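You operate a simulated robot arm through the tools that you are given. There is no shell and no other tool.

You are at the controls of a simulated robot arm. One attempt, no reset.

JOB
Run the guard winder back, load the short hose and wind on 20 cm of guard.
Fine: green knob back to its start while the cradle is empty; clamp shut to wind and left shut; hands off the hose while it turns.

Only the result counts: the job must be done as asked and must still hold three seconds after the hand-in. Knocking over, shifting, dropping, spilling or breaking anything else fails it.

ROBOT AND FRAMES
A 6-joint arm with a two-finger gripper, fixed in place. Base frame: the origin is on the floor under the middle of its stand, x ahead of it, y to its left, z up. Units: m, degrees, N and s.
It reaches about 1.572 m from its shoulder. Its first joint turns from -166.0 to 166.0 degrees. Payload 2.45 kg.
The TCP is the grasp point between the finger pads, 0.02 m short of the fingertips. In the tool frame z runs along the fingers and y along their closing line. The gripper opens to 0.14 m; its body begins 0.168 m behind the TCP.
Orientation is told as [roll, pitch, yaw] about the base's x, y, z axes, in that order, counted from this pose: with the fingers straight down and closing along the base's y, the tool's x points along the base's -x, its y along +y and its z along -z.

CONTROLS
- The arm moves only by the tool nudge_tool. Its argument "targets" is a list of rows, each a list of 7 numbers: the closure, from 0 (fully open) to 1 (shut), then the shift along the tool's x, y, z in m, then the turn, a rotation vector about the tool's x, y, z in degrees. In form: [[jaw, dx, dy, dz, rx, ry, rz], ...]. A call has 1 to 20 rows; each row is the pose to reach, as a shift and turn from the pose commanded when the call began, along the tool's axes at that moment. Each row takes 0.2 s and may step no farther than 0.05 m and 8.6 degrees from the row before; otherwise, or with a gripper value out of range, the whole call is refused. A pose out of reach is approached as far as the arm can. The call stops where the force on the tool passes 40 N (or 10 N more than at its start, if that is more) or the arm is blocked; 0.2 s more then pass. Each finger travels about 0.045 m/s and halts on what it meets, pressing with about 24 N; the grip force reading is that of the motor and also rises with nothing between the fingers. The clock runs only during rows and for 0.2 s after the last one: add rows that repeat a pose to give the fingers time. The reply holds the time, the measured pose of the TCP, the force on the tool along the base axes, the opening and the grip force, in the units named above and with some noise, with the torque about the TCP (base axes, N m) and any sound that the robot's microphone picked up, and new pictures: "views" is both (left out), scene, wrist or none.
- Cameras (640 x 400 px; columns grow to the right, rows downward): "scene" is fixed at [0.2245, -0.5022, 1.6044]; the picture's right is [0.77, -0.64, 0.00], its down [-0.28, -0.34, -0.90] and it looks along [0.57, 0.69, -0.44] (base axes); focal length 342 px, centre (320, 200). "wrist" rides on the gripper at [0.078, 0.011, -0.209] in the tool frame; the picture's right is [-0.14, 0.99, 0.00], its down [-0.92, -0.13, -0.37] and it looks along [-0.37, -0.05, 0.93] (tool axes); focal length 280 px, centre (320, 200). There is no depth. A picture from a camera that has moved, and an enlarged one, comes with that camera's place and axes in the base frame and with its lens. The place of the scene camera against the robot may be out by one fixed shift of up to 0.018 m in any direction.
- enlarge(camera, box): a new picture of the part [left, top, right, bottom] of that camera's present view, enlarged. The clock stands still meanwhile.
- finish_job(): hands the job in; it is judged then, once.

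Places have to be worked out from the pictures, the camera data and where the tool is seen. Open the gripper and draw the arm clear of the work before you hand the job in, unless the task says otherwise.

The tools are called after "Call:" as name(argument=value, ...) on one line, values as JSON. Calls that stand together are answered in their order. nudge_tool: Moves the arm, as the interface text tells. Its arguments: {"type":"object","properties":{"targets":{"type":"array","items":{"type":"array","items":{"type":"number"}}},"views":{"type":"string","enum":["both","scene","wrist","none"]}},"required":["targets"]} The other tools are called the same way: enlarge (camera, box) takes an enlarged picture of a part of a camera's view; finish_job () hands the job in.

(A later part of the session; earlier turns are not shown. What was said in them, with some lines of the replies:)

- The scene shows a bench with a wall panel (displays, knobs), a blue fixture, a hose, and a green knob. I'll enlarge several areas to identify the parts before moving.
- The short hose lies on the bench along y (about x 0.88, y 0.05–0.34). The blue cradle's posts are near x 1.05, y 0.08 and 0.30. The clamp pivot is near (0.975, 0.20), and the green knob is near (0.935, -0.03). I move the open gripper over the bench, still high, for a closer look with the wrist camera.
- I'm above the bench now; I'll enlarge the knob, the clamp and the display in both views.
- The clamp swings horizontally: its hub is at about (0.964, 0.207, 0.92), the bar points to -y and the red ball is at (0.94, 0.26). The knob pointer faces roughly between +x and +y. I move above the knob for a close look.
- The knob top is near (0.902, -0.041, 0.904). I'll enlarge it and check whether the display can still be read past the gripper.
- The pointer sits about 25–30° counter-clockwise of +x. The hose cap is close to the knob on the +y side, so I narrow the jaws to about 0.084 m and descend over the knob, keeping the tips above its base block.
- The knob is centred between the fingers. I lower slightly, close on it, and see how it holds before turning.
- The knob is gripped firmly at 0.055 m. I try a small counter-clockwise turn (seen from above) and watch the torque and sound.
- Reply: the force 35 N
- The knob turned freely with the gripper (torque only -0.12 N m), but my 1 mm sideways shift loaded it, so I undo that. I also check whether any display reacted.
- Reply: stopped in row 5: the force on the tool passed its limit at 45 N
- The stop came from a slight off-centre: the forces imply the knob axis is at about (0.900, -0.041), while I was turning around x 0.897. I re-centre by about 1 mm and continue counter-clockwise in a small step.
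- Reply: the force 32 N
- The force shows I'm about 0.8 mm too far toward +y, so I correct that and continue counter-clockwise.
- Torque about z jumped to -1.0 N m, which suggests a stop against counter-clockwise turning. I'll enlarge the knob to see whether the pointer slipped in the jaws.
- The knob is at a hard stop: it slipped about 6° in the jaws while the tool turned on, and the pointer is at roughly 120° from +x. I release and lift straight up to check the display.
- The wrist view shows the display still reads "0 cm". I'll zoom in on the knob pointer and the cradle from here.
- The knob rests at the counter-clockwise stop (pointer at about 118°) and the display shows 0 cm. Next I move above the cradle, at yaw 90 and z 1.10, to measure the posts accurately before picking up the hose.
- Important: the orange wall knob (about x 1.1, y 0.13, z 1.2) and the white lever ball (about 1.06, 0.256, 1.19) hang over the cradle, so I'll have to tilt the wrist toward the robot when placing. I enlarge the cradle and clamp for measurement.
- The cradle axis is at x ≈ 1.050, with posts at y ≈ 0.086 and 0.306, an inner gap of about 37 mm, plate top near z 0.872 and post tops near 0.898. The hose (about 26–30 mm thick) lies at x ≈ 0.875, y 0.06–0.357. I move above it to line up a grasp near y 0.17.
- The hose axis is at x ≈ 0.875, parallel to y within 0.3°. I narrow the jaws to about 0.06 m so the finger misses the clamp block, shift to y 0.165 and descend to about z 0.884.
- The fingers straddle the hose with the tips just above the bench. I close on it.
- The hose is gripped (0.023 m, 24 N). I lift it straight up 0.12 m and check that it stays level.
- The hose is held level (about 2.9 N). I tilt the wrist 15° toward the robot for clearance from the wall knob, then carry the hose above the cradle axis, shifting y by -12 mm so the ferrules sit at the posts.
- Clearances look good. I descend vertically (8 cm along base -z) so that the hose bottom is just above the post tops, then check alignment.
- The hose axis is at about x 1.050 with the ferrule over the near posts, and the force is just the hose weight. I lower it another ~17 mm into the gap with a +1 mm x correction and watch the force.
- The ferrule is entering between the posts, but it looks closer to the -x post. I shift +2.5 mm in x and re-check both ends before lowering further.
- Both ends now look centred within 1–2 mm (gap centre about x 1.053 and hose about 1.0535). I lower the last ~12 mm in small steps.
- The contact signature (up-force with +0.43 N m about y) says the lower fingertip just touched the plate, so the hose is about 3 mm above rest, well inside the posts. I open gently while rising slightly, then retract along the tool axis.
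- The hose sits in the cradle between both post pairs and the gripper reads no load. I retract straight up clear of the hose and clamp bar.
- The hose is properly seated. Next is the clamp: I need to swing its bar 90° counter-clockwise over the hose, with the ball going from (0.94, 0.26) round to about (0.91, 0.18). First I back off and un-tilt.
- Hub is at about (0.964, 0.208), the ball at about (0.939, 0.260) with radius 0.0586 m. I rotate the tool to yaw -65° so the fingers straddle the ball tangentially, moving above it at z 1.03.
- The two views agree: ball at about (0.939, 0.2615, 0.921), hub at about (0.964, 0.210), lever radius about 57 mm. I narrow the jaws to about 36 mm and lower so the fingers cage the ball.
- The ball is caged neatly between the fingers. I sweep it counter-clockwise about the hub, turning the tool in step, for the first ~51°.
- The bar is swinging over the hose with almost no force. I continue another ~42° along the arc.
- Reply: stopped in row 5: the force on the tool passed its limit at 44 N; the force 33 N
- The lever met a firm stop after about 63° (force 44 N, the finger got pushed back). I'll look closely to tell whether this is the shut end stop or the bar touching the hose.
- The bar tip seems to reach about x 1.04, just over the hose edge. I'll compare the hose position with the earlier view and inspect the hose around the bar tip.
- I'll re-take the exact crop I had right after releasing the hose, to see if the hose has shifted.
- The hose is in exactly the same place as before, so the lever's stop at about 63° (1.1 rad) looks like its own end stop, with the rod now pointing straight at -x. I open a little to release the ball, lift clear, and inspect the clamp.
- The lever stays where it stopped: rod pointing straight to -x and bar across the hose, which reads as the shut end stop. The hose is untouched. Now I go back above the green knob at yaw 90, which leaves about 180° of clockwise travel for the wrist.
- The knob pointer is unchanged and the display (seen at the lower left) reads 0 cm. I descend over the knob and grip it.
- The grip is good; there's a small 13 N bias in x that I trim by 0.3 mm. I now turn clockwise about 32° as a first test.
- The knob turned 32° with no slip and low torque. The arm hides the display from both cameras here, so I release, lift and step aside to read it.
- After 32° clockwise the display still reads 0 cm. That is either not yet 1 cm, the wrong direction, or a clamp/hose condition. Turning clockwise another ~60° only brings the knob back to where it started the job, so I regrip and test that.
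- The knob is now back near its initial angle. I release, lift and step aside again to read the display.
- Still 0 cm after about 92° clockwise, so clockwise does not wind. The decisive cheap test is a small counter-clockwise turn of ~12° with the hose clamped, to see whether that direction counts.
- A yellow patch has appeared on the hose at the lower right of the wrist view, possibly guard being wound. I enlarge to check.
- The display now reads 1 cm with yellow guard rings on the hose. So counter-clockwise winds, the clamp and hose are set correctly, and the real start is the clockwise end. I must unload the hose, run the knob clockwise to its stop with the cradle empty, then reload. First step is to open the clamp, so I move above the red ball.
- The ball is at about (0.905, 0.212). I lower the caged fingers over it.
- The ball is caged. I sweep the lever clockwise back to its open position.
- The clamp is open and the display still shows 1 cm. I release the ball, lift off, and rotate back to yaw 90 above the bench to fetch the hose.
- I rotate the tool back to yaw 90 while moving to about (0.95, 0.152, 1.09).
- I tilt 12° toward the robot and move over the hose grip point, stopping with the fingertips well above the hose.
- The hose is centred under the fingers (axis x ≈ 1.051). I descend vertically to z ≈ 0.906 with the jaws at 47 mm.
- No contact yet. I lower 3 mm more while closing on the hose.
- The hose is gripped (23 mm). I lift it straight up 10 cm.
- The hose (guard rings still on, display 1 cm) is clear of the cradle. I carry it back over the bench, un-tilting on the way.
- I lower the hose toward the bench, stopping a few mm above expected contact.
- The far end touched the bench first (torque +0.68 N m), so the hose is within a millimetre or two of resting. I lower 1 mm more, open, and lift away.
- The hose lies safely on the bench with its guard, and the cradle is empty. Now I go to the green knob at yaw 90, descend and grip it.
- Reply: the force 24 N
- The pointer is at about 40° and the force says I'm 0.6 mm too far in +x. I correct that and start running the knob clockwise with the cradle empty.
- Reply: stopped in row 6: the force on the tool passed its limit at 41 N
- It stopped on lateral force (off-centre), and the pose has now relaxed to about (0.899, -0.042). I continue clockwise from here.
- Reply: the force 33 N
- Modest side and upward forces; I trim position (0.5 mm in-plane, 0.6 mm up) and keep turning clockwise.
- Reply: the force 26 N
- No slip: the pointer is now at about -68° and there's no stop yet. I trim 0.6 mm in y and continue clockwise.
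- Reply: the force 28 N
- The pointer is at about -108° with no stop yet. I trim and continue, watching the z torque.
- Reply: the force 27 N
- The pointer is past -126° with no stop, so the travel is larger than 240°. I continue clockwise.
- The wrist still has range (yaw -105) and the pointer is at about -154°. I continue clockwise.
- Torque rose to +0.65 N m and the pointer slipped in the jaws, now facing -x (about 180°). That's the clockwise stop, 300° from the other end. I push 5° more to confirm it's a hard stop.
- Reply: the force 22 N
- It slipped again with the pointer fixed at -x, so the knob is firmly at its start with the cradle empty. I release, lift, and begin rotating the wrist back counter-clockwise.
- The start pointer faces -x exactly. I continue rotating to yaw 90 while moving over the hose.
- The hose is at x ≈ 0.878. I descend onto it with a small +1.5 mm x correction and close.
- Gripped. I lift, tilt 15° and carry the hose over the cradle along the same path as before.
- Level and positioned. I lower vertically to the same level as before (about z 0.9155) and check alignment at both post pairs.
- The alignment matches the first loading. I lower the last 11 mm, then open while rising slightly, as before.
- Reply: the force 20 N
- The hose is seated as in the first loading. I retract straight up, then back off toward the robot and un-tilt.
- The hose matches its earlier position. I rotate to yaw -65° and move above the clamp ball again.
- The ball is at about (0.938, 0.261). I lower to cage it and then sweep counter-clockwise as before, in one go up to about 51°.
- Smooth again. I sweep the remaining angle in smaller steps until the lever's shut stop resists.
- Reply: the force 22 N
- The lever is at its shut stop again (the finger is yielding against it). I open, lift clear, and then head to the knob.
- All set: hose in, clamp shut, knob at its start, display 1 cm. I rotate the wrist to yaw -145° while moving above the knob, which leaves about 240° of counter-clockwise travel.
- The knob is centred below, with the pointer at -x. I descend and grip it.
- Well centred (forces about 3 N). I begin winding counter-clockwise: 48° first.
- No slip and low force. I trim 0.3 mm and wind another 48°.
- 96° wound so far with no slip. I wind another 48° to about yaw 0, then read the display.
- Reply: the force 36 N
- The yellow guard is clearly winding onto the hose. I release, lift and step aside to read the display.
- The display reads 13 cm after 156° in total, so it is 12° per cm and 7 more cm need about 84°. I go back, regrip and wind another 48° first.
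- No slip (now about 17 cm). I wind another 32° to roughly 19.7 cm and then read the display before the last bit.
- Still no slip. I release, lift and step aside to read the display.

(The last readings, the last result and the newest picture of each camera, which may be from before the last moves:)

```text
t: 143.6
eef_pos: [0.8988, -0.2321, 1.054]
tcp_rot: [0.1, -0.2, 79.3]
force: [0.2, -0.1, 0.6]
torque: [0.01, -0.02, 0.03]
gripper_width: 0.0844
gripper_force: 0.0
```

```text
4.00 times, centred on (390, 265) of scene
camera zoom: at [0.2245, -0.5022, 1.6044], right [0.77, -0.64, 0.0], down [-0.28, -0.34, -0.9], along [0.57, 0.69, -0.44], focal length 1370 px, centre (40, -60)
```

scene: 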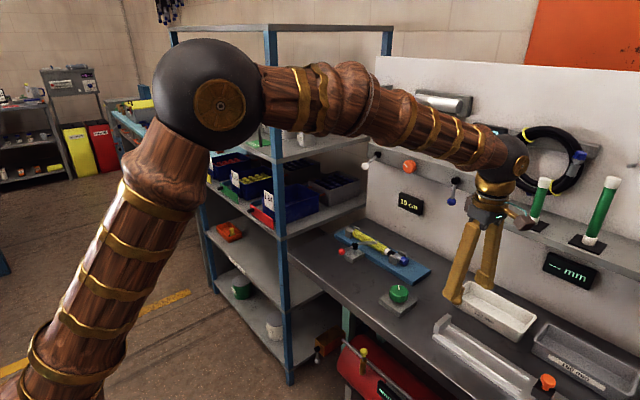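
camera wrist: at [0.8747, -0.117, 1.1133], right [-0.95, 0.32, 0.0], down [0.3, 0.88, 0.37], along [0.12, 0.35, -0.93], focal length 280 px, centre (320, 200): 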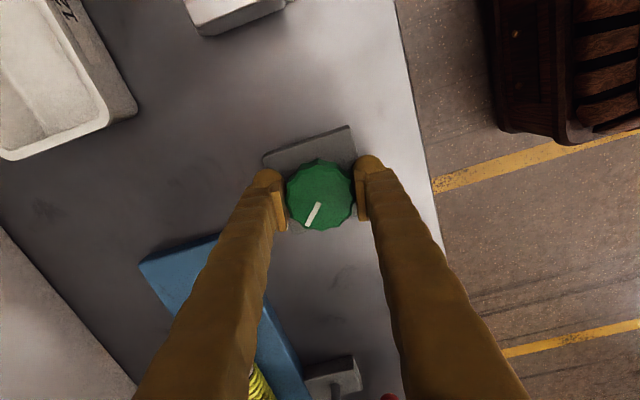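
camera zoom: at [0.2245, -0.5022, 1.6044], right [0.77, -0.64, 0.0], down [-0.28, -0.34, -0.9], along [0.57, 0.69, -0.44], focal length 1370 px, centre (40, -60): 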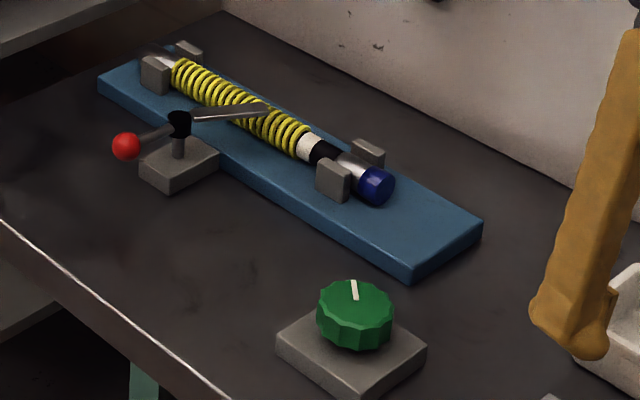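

The display reads 19 cm and the guard now reaches the white band; by angle I'm at roughly 19.2–19.7. I regrip and add just 4°, then read again to find where it flips to 20.

Call:
nudge_tool(targets=[[0.4, -0.045, 0.0089, 0, 0, 0, 0], [0.4, -0.093, 0.0178, 0, 0, 0, 0], [0.4, -0.14, 0.0267, 0, 0, 0, 0], [0.4, -0.1861, 0.0354, 0, 0, 0, 0], [0.4, -0.1861, 0.0354, 0.045, 0, 0, 0], [0.4, -0.1861, 0.0354, 0.09, 0, 0, 0], [0.4, -0.1861, 0.0354, 0.13, 0, 0, 0], [0.4, -0.1861, 0.0354, 0.15, 0, 0, 0], [0.7, -0.1861, 0.0354, 0.15, 0, 0, 0], [1, -0.1861, 0.0354, 0.15, 0, 0, 0], [1, -0.1861, 0.0354, 0.15, 0, 0, 0], [1, -0.1861, 0.0354, 0.15, 0, 0, 0], [1, -0.1861, 0.0354, 0.15, 0, 0, -2], [1, -0.1861, 0.0354, 0.15, 0, 0, -4], [1, -0.1861, 0.0354, 0.15, 0, 0, -4]], views="wrist")

Call:
enlarge(camera="wrist", box=[270, 150, 370, 240])

Call:
nudge_tool(targets=[[0.7, 0, 0, 0, 0, 0, 0], [0.4, 0, 0, 0, 0, 0, 0], [0.4, 0, 0, 0, 0, 0, 0], [0.4, 0, 0, -0.045, 0, 0, 0], [0.4, 0, 0, -0.09, 0, 0, 0], [0.4, 0, 0, -0.135, 0, 0, 0], [0.4, 0.045, -0.0056, -0.15, 0, 0, 0], [0.4, 0.09, -0.011, -0.15, 0, 0, 0], [0.4, 0.138, -0.017, -0.15, 0, 0, 0], [0.4, 0.1866, -0.0229, -0.15, 0, 0, 0]], views="scene")

Call:
enlarge(camera="scene", box=[370, 170, 450, 230])

Call:
enlarge(camera="scene", box=[340, 215, 440, 290])

```text
t: 146.8
eef_pos: [0.9009, -0.0404, 0.905]
tcp_rot: [0.0, -0.2, 83.1]
force: [1.5, 2.0, 2.3]
torque: [-0.01, 0.01, 0.03]
gripper_width: 0.0541
gripper_force: 45.1
camera wrist: at [0.8799, -0.1185, 1.1137], right [-0.97, 0.25, 0.0], down [0.24, 0.9, 0.37], along [0.09, 0.36, -0.93], focal length 280 px, centre (320, 200)
```

wrist: 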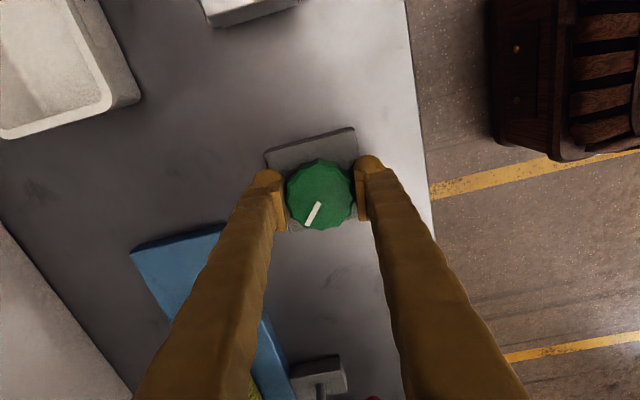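

```text
4.44 times, centred on (320, 195) of wrist
camera zoom: at [0.8799, -0.1185, 1.1137], right [-0.97, 0.25, 0.0], down [0.24, 0.9, 0.37], along [0.09, 0.36, -0.93], focal length 1246 px, centre (320, 222)
```

zoom: 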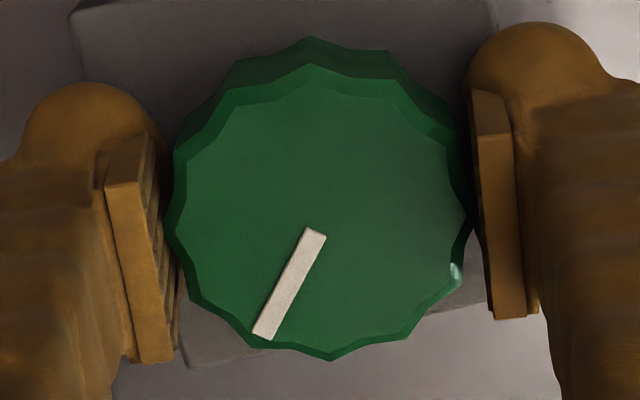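

```text
t: 149.0
eef_pos: [0.9016, -0.231, 1.0554]
tcp_rot: [0.0, -0.2, 83.1]
force: [0.2, -0.7, -0.6]
torque: [-0.01, 0.01, 0.0]
gripper_width: 0.084
gripper_force: 0.0
```

scene: 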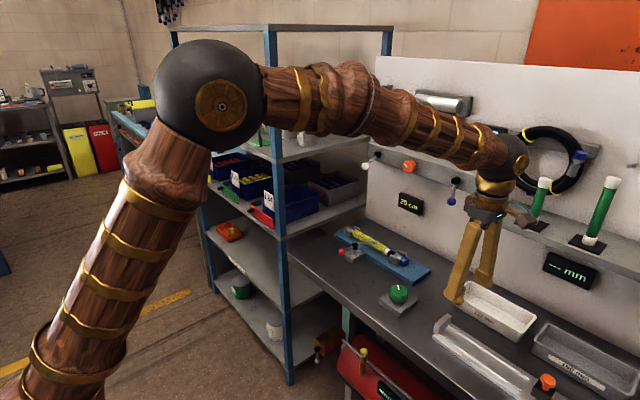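

```text
6.67 times, centred on (410, 200) of scene
camera zoom: at [0.2245, -0.5022, 1.6044], right [0.77, -0.64, 0.0], down [-0.28, -0.34, -0.9], along [0.57, 0.69, -0.44], focal length 2283 px, centre (-280, 200)
```

zoom: 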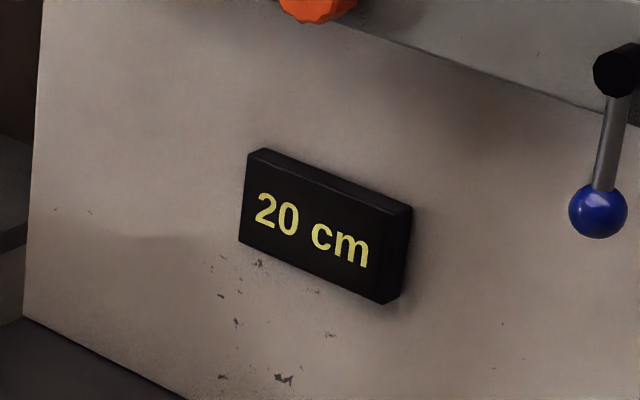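

```text
5.33 times, centred on (390, 252) of scene
camera zoom: at [0.2245, -0.5022, 1.6044], right [0.77, -0.64, 0.0], down [-0.28, -0.34, -0.9], along [0.57, 0.69, -0.44], focal length 1826 px, centre (-53, -80)
```

zoom: 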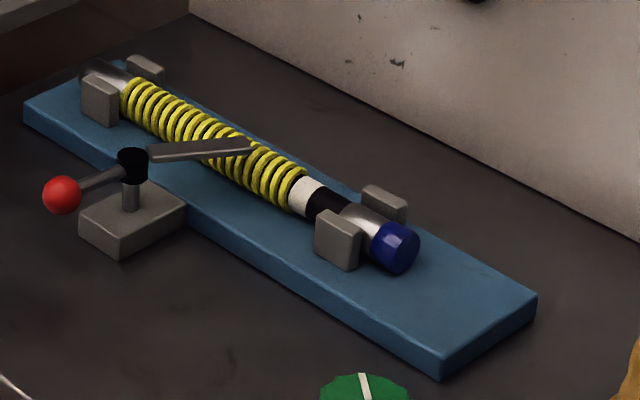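

The display now reads 20 cm and the guard ends at the white band. The flip happened within the last few degrees, so I add a final small 2° to sit safely inside the 20 cm band. Then I release.

Call:
nudge_tool(targets=[[0.4, -0.045, 0.0056, 0, 0, 0, 0], [0.4, -0.093, 0.011, 0, 0, 0, 0], [0.4, -0.14, 0.017, 0, 0, 0, 0], [0.4, -0.1866, 0.0229, 0, 0, 0, 0], [0.4, -0.1866, 0.0229, 0.045, 0, 0, 0], [0.4, -0.1866, 0.0229, 0.09, 0, 0, 0], [0.4, -0.1866, 0.0229, 0.13, 0, 0, 0], [0.4, -0.1866, 0.0229, 0.15, 0, 0, 0], [0.7, -0.1866, 0.0229, 0.15, 0, 0, 0], [1, -0.1866, 0.0229, 0.15, 0, 0, 0], [1, -0.1866, 0.0229, 0.15, 0, 0, 0], [1, -0.1866, 0.0229, 0.15, 0, 0, 0], [1, -0.1866, 0.0229, 0.15, 0, 0, -1], [1, -0.1866, 0.0229, 0.15, 0, 0, -2], [1, -0.1866, 0.0229, 0.15, 0, 0, -2]], views="wrist")

Call:
enlarge(camera="wrist", box=[270, 150, 370, 240])

Call:
nudge_tool(targets=[[0.7, 0, 0, 0, 0, 0, 0], [0.4, 0, 0, 0, 0, 0, 0], [0.4, 0, 0, 0, 0, 0, 0], [0.4, 0, 0, -0.045, 0, 0, 0], [0.4, 0, 0, -0.09, 0, 0, 0], [0.4, 0, 0, -0.135, 0, 0, 0], [0.4, 0.045, -0.0056, -0.15, 0, 0, 0], [0.4, 0.09, -0.011, -0.15, 0, 0, 0], [0.4, 0.138, -0.017, -0.15, 0, 0, 0], [0.4, 0.1866, -0.0229, -0.15, 0, 0, 0]], views="scene")

Call:
enlarge(camera="scene", box=[370, 170, 450, 230])

Call:
enlarge(camera="scene", box=[340, 215, 440, 290])

```text
t: 152.2
eef_pos: [0.9005, -0.0405, 0.905]
tcp_rot: [0.1, -0.1, 85.1]
force: [18.5, -3.9, -8.8]
torque: [0.04, 0.01, -0.01]
gripper_width: 0.0545
gripper_force: 45.1
camera wrist: at [0.8825, -0.1198, 1.1132], right [-0.98, 0.22, 0.0], down [0.21, 0.91, 0.37], along [0.08, 0.36, -0.93], focal length 280 px, centre (320, 200)
```

wrist: 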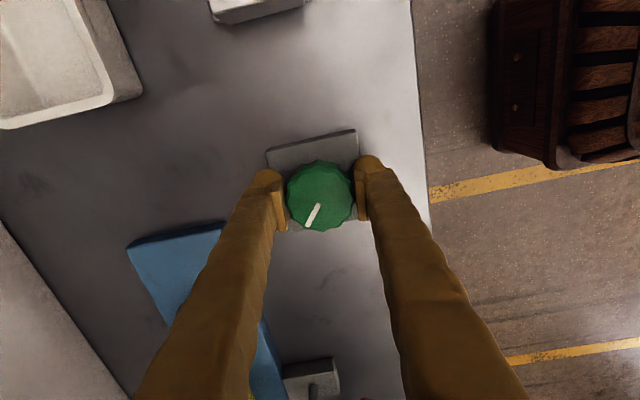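

```text
4.44 times, centred on (320, 195) of wrist
camera zoom: at [0.8825, -0.1198, 1.1132], right [-0.98, 0.22, 0.0], down [0.21, 0.91, 0.37], along [0.08, 0.36, -0.93], focal length 1246 px, centre (320, 222)
```

zoom: 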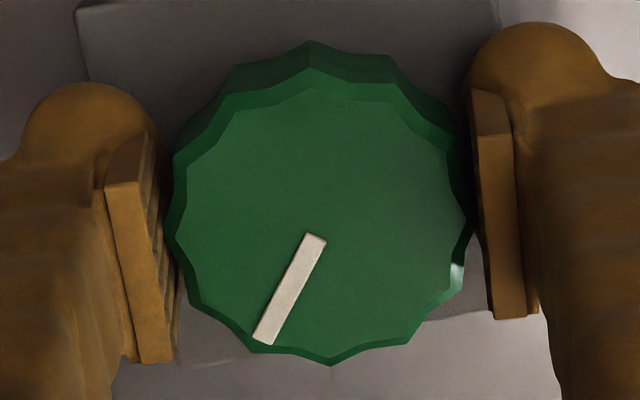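

```text
t: 154.4
eef_pos: [0.9076, -0.2289, 1.055]
tcp_rot: [0.0, -0.3, 85.2]
force: [-0.6, 0.5, 0.5]
torque: [0.0, -0.01, -0.02]
gripper_width: 0.084
gripper_force: 0.1
```

scene: 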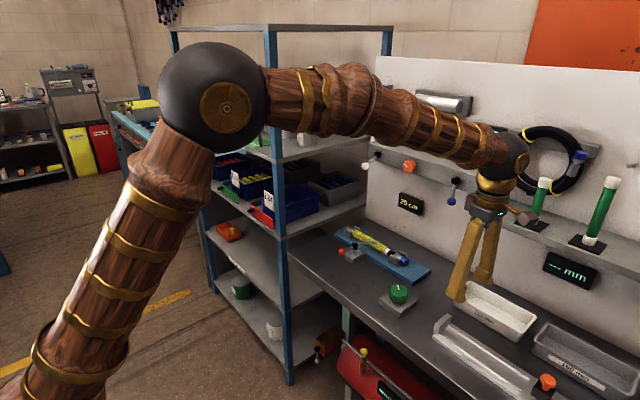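

```text
6.67 times, centred on (410, 200) of scene
camera zoom: at [0.2245, -0.5022, 1.6044], right [0.77, -0.64, 0.0], down [-0.28, -0.34, -0.9], along [0.57, 0.69, -0.44], focal length 2283 px, centre (-280, 200)
```

zoom: 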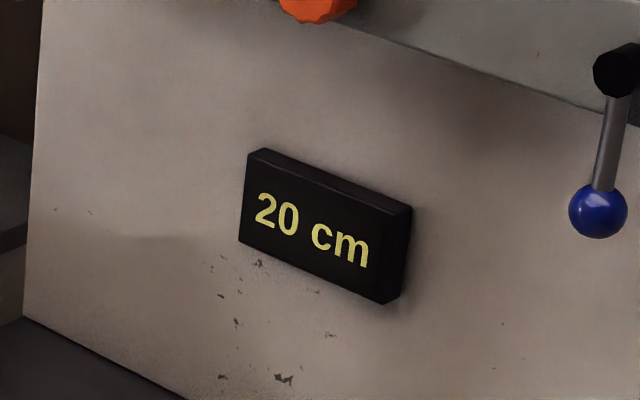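

```text
5.33 times, centred on (390, 252) of scene
camera zoom: at [0.2245, -0.5022, 1.6044], right [0.77, -0.64, 0.0], down [-0.28, -0.34, -0.9], along [0.57, 0.69, -0.44], focal length 1826 px, centre (-53, -80)
```

zoom: 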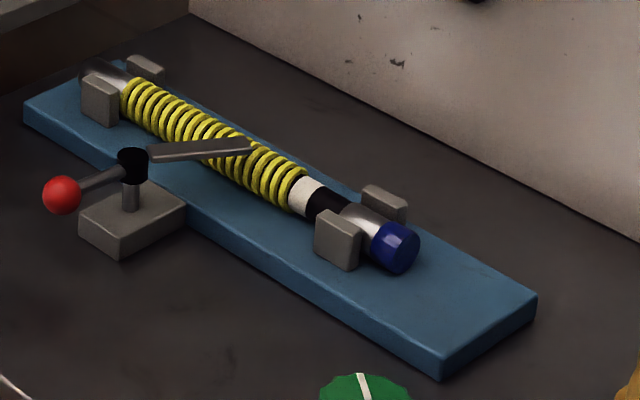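

The display holds at 20 cm, the clamp is shut, the hose is seated, and the gripper is off everything. I open fully and draw the arm up and back, clear of the bench, then re-check.

Call:
nudge_tool(targets=[[0.3, 0, 0, -0.04, 0, 0, 0], [0.2, 0.003, 0.03, -0.075, 0, 0, 0], [0, 0.007, 0.075, -0.095, 0, 0, 0], [0, 0.011, 0.12, -0.11, 0, 0, 0], [0, 0.015, 0.165, -0.12, 0, 0, 0], [0, 0.019, 0.21, -0.12, 0, 0, 0], [0, 0.0218, 0.249, -0.12, 0, 0, 0], [0, 0.0218, 0.249, -0.12, 0, 0, 0]], views="both")

Call:
enlarge(camera="scene", box=[330, 170, 450, 310])

```text
t: 156.2
eef_pos: [0.6571, -0.2308, 1.1746]
tcp_rot: [0.0, -0.1, 85.1]
force: [0.6, 0.3, -0.1]
torque: [-0.02, 0.03, -0.02]
gripper_width: 0.1398
gripper_force: 0.0
camera wrist: at [0.6398, -0.3089, 1.3828], right [-0.98, 0.22, 0.0], down [0.21, 0.91, 0.37], along [0.08, 0.36, -0.93], focal length 280 px, centre (320, 200)
```

scene: 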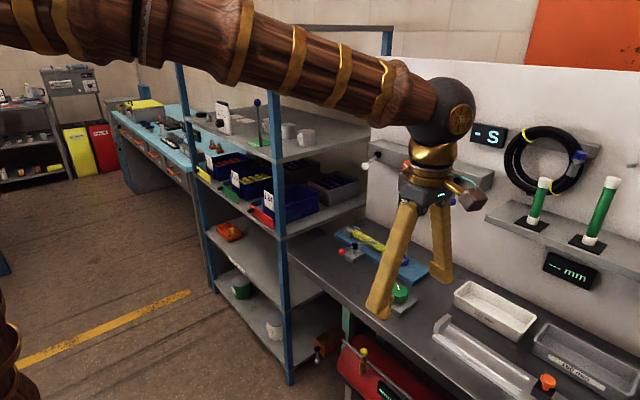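
wrist: 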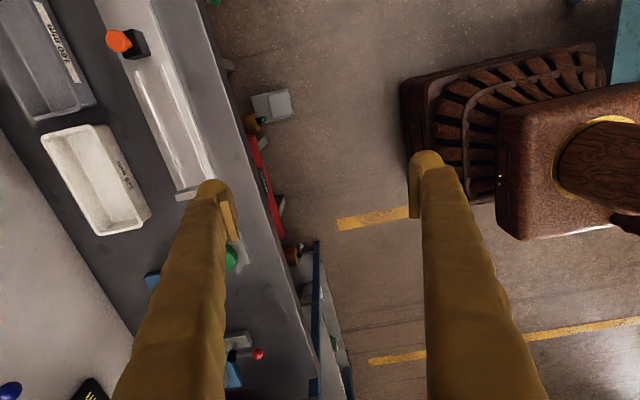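

```text
2.86 times, centred on (390, 240) of scene
camera zoom: at [0.2245, -0.5022, 1.6044], right [0.77, -0.64, 0.0], down [-0.28, -0.34, -0.9], along [0.57, 0.69, -0.44], focal length 978 px, centre (120, 86)
```

zoom: 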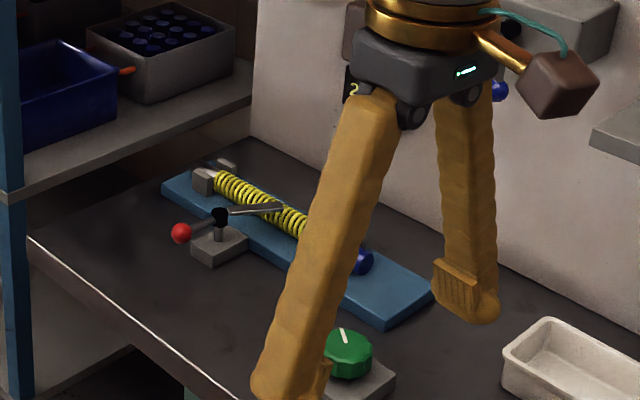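

The arm is drawn back with the gripper open and touching nothing. The hose is wound to 20 cm with the clamp shut, and nothing else has been disturbed, so I hand the job in.

Call:
finish_job()

```text
The job is handed in.
```

The short hose is loaded, the clamp is shut, and the display reads 20 cm of guard. I've handed the job in; the tool confirmed the hand-in but gave no pass or fail.

It did not go straight through:

- **First attempt, wrong end:** I took the counter-clockwise stop as the knob's start and loaded the hose there. The display stayed at 0 through about 92° of clockwise turning with the hose in. A 12° counter-clockwise test then showed 1 cm, so the start is the clockwise end.
- **Redo with the cradle empty:** I opened the clamp, put the hose back on the bench and ran the knob clockwise to its stop. The pointer faces the robot there. Then I reloaded the hose and shut the clamp.
- **Winding:** The knob gives about 12° per cm, and the gripper never touched the hose while it turned. The 1 cm from the test stayed on the hose, so the 20 cm on the display includes it.
- **Margin:** The display changed from 19 to 20 within the last few degrees. I added 2° more so it isn't right at the changeover; I estimate the true figure is between about 19.7 and 20.3 cm.

The clamp lever stops about 60° from open, and I took that stop as shut. The winder counted guard with the lever there both times. The gripper is open and the arm is drawn back, and I saw nothing else moved or knocked over.
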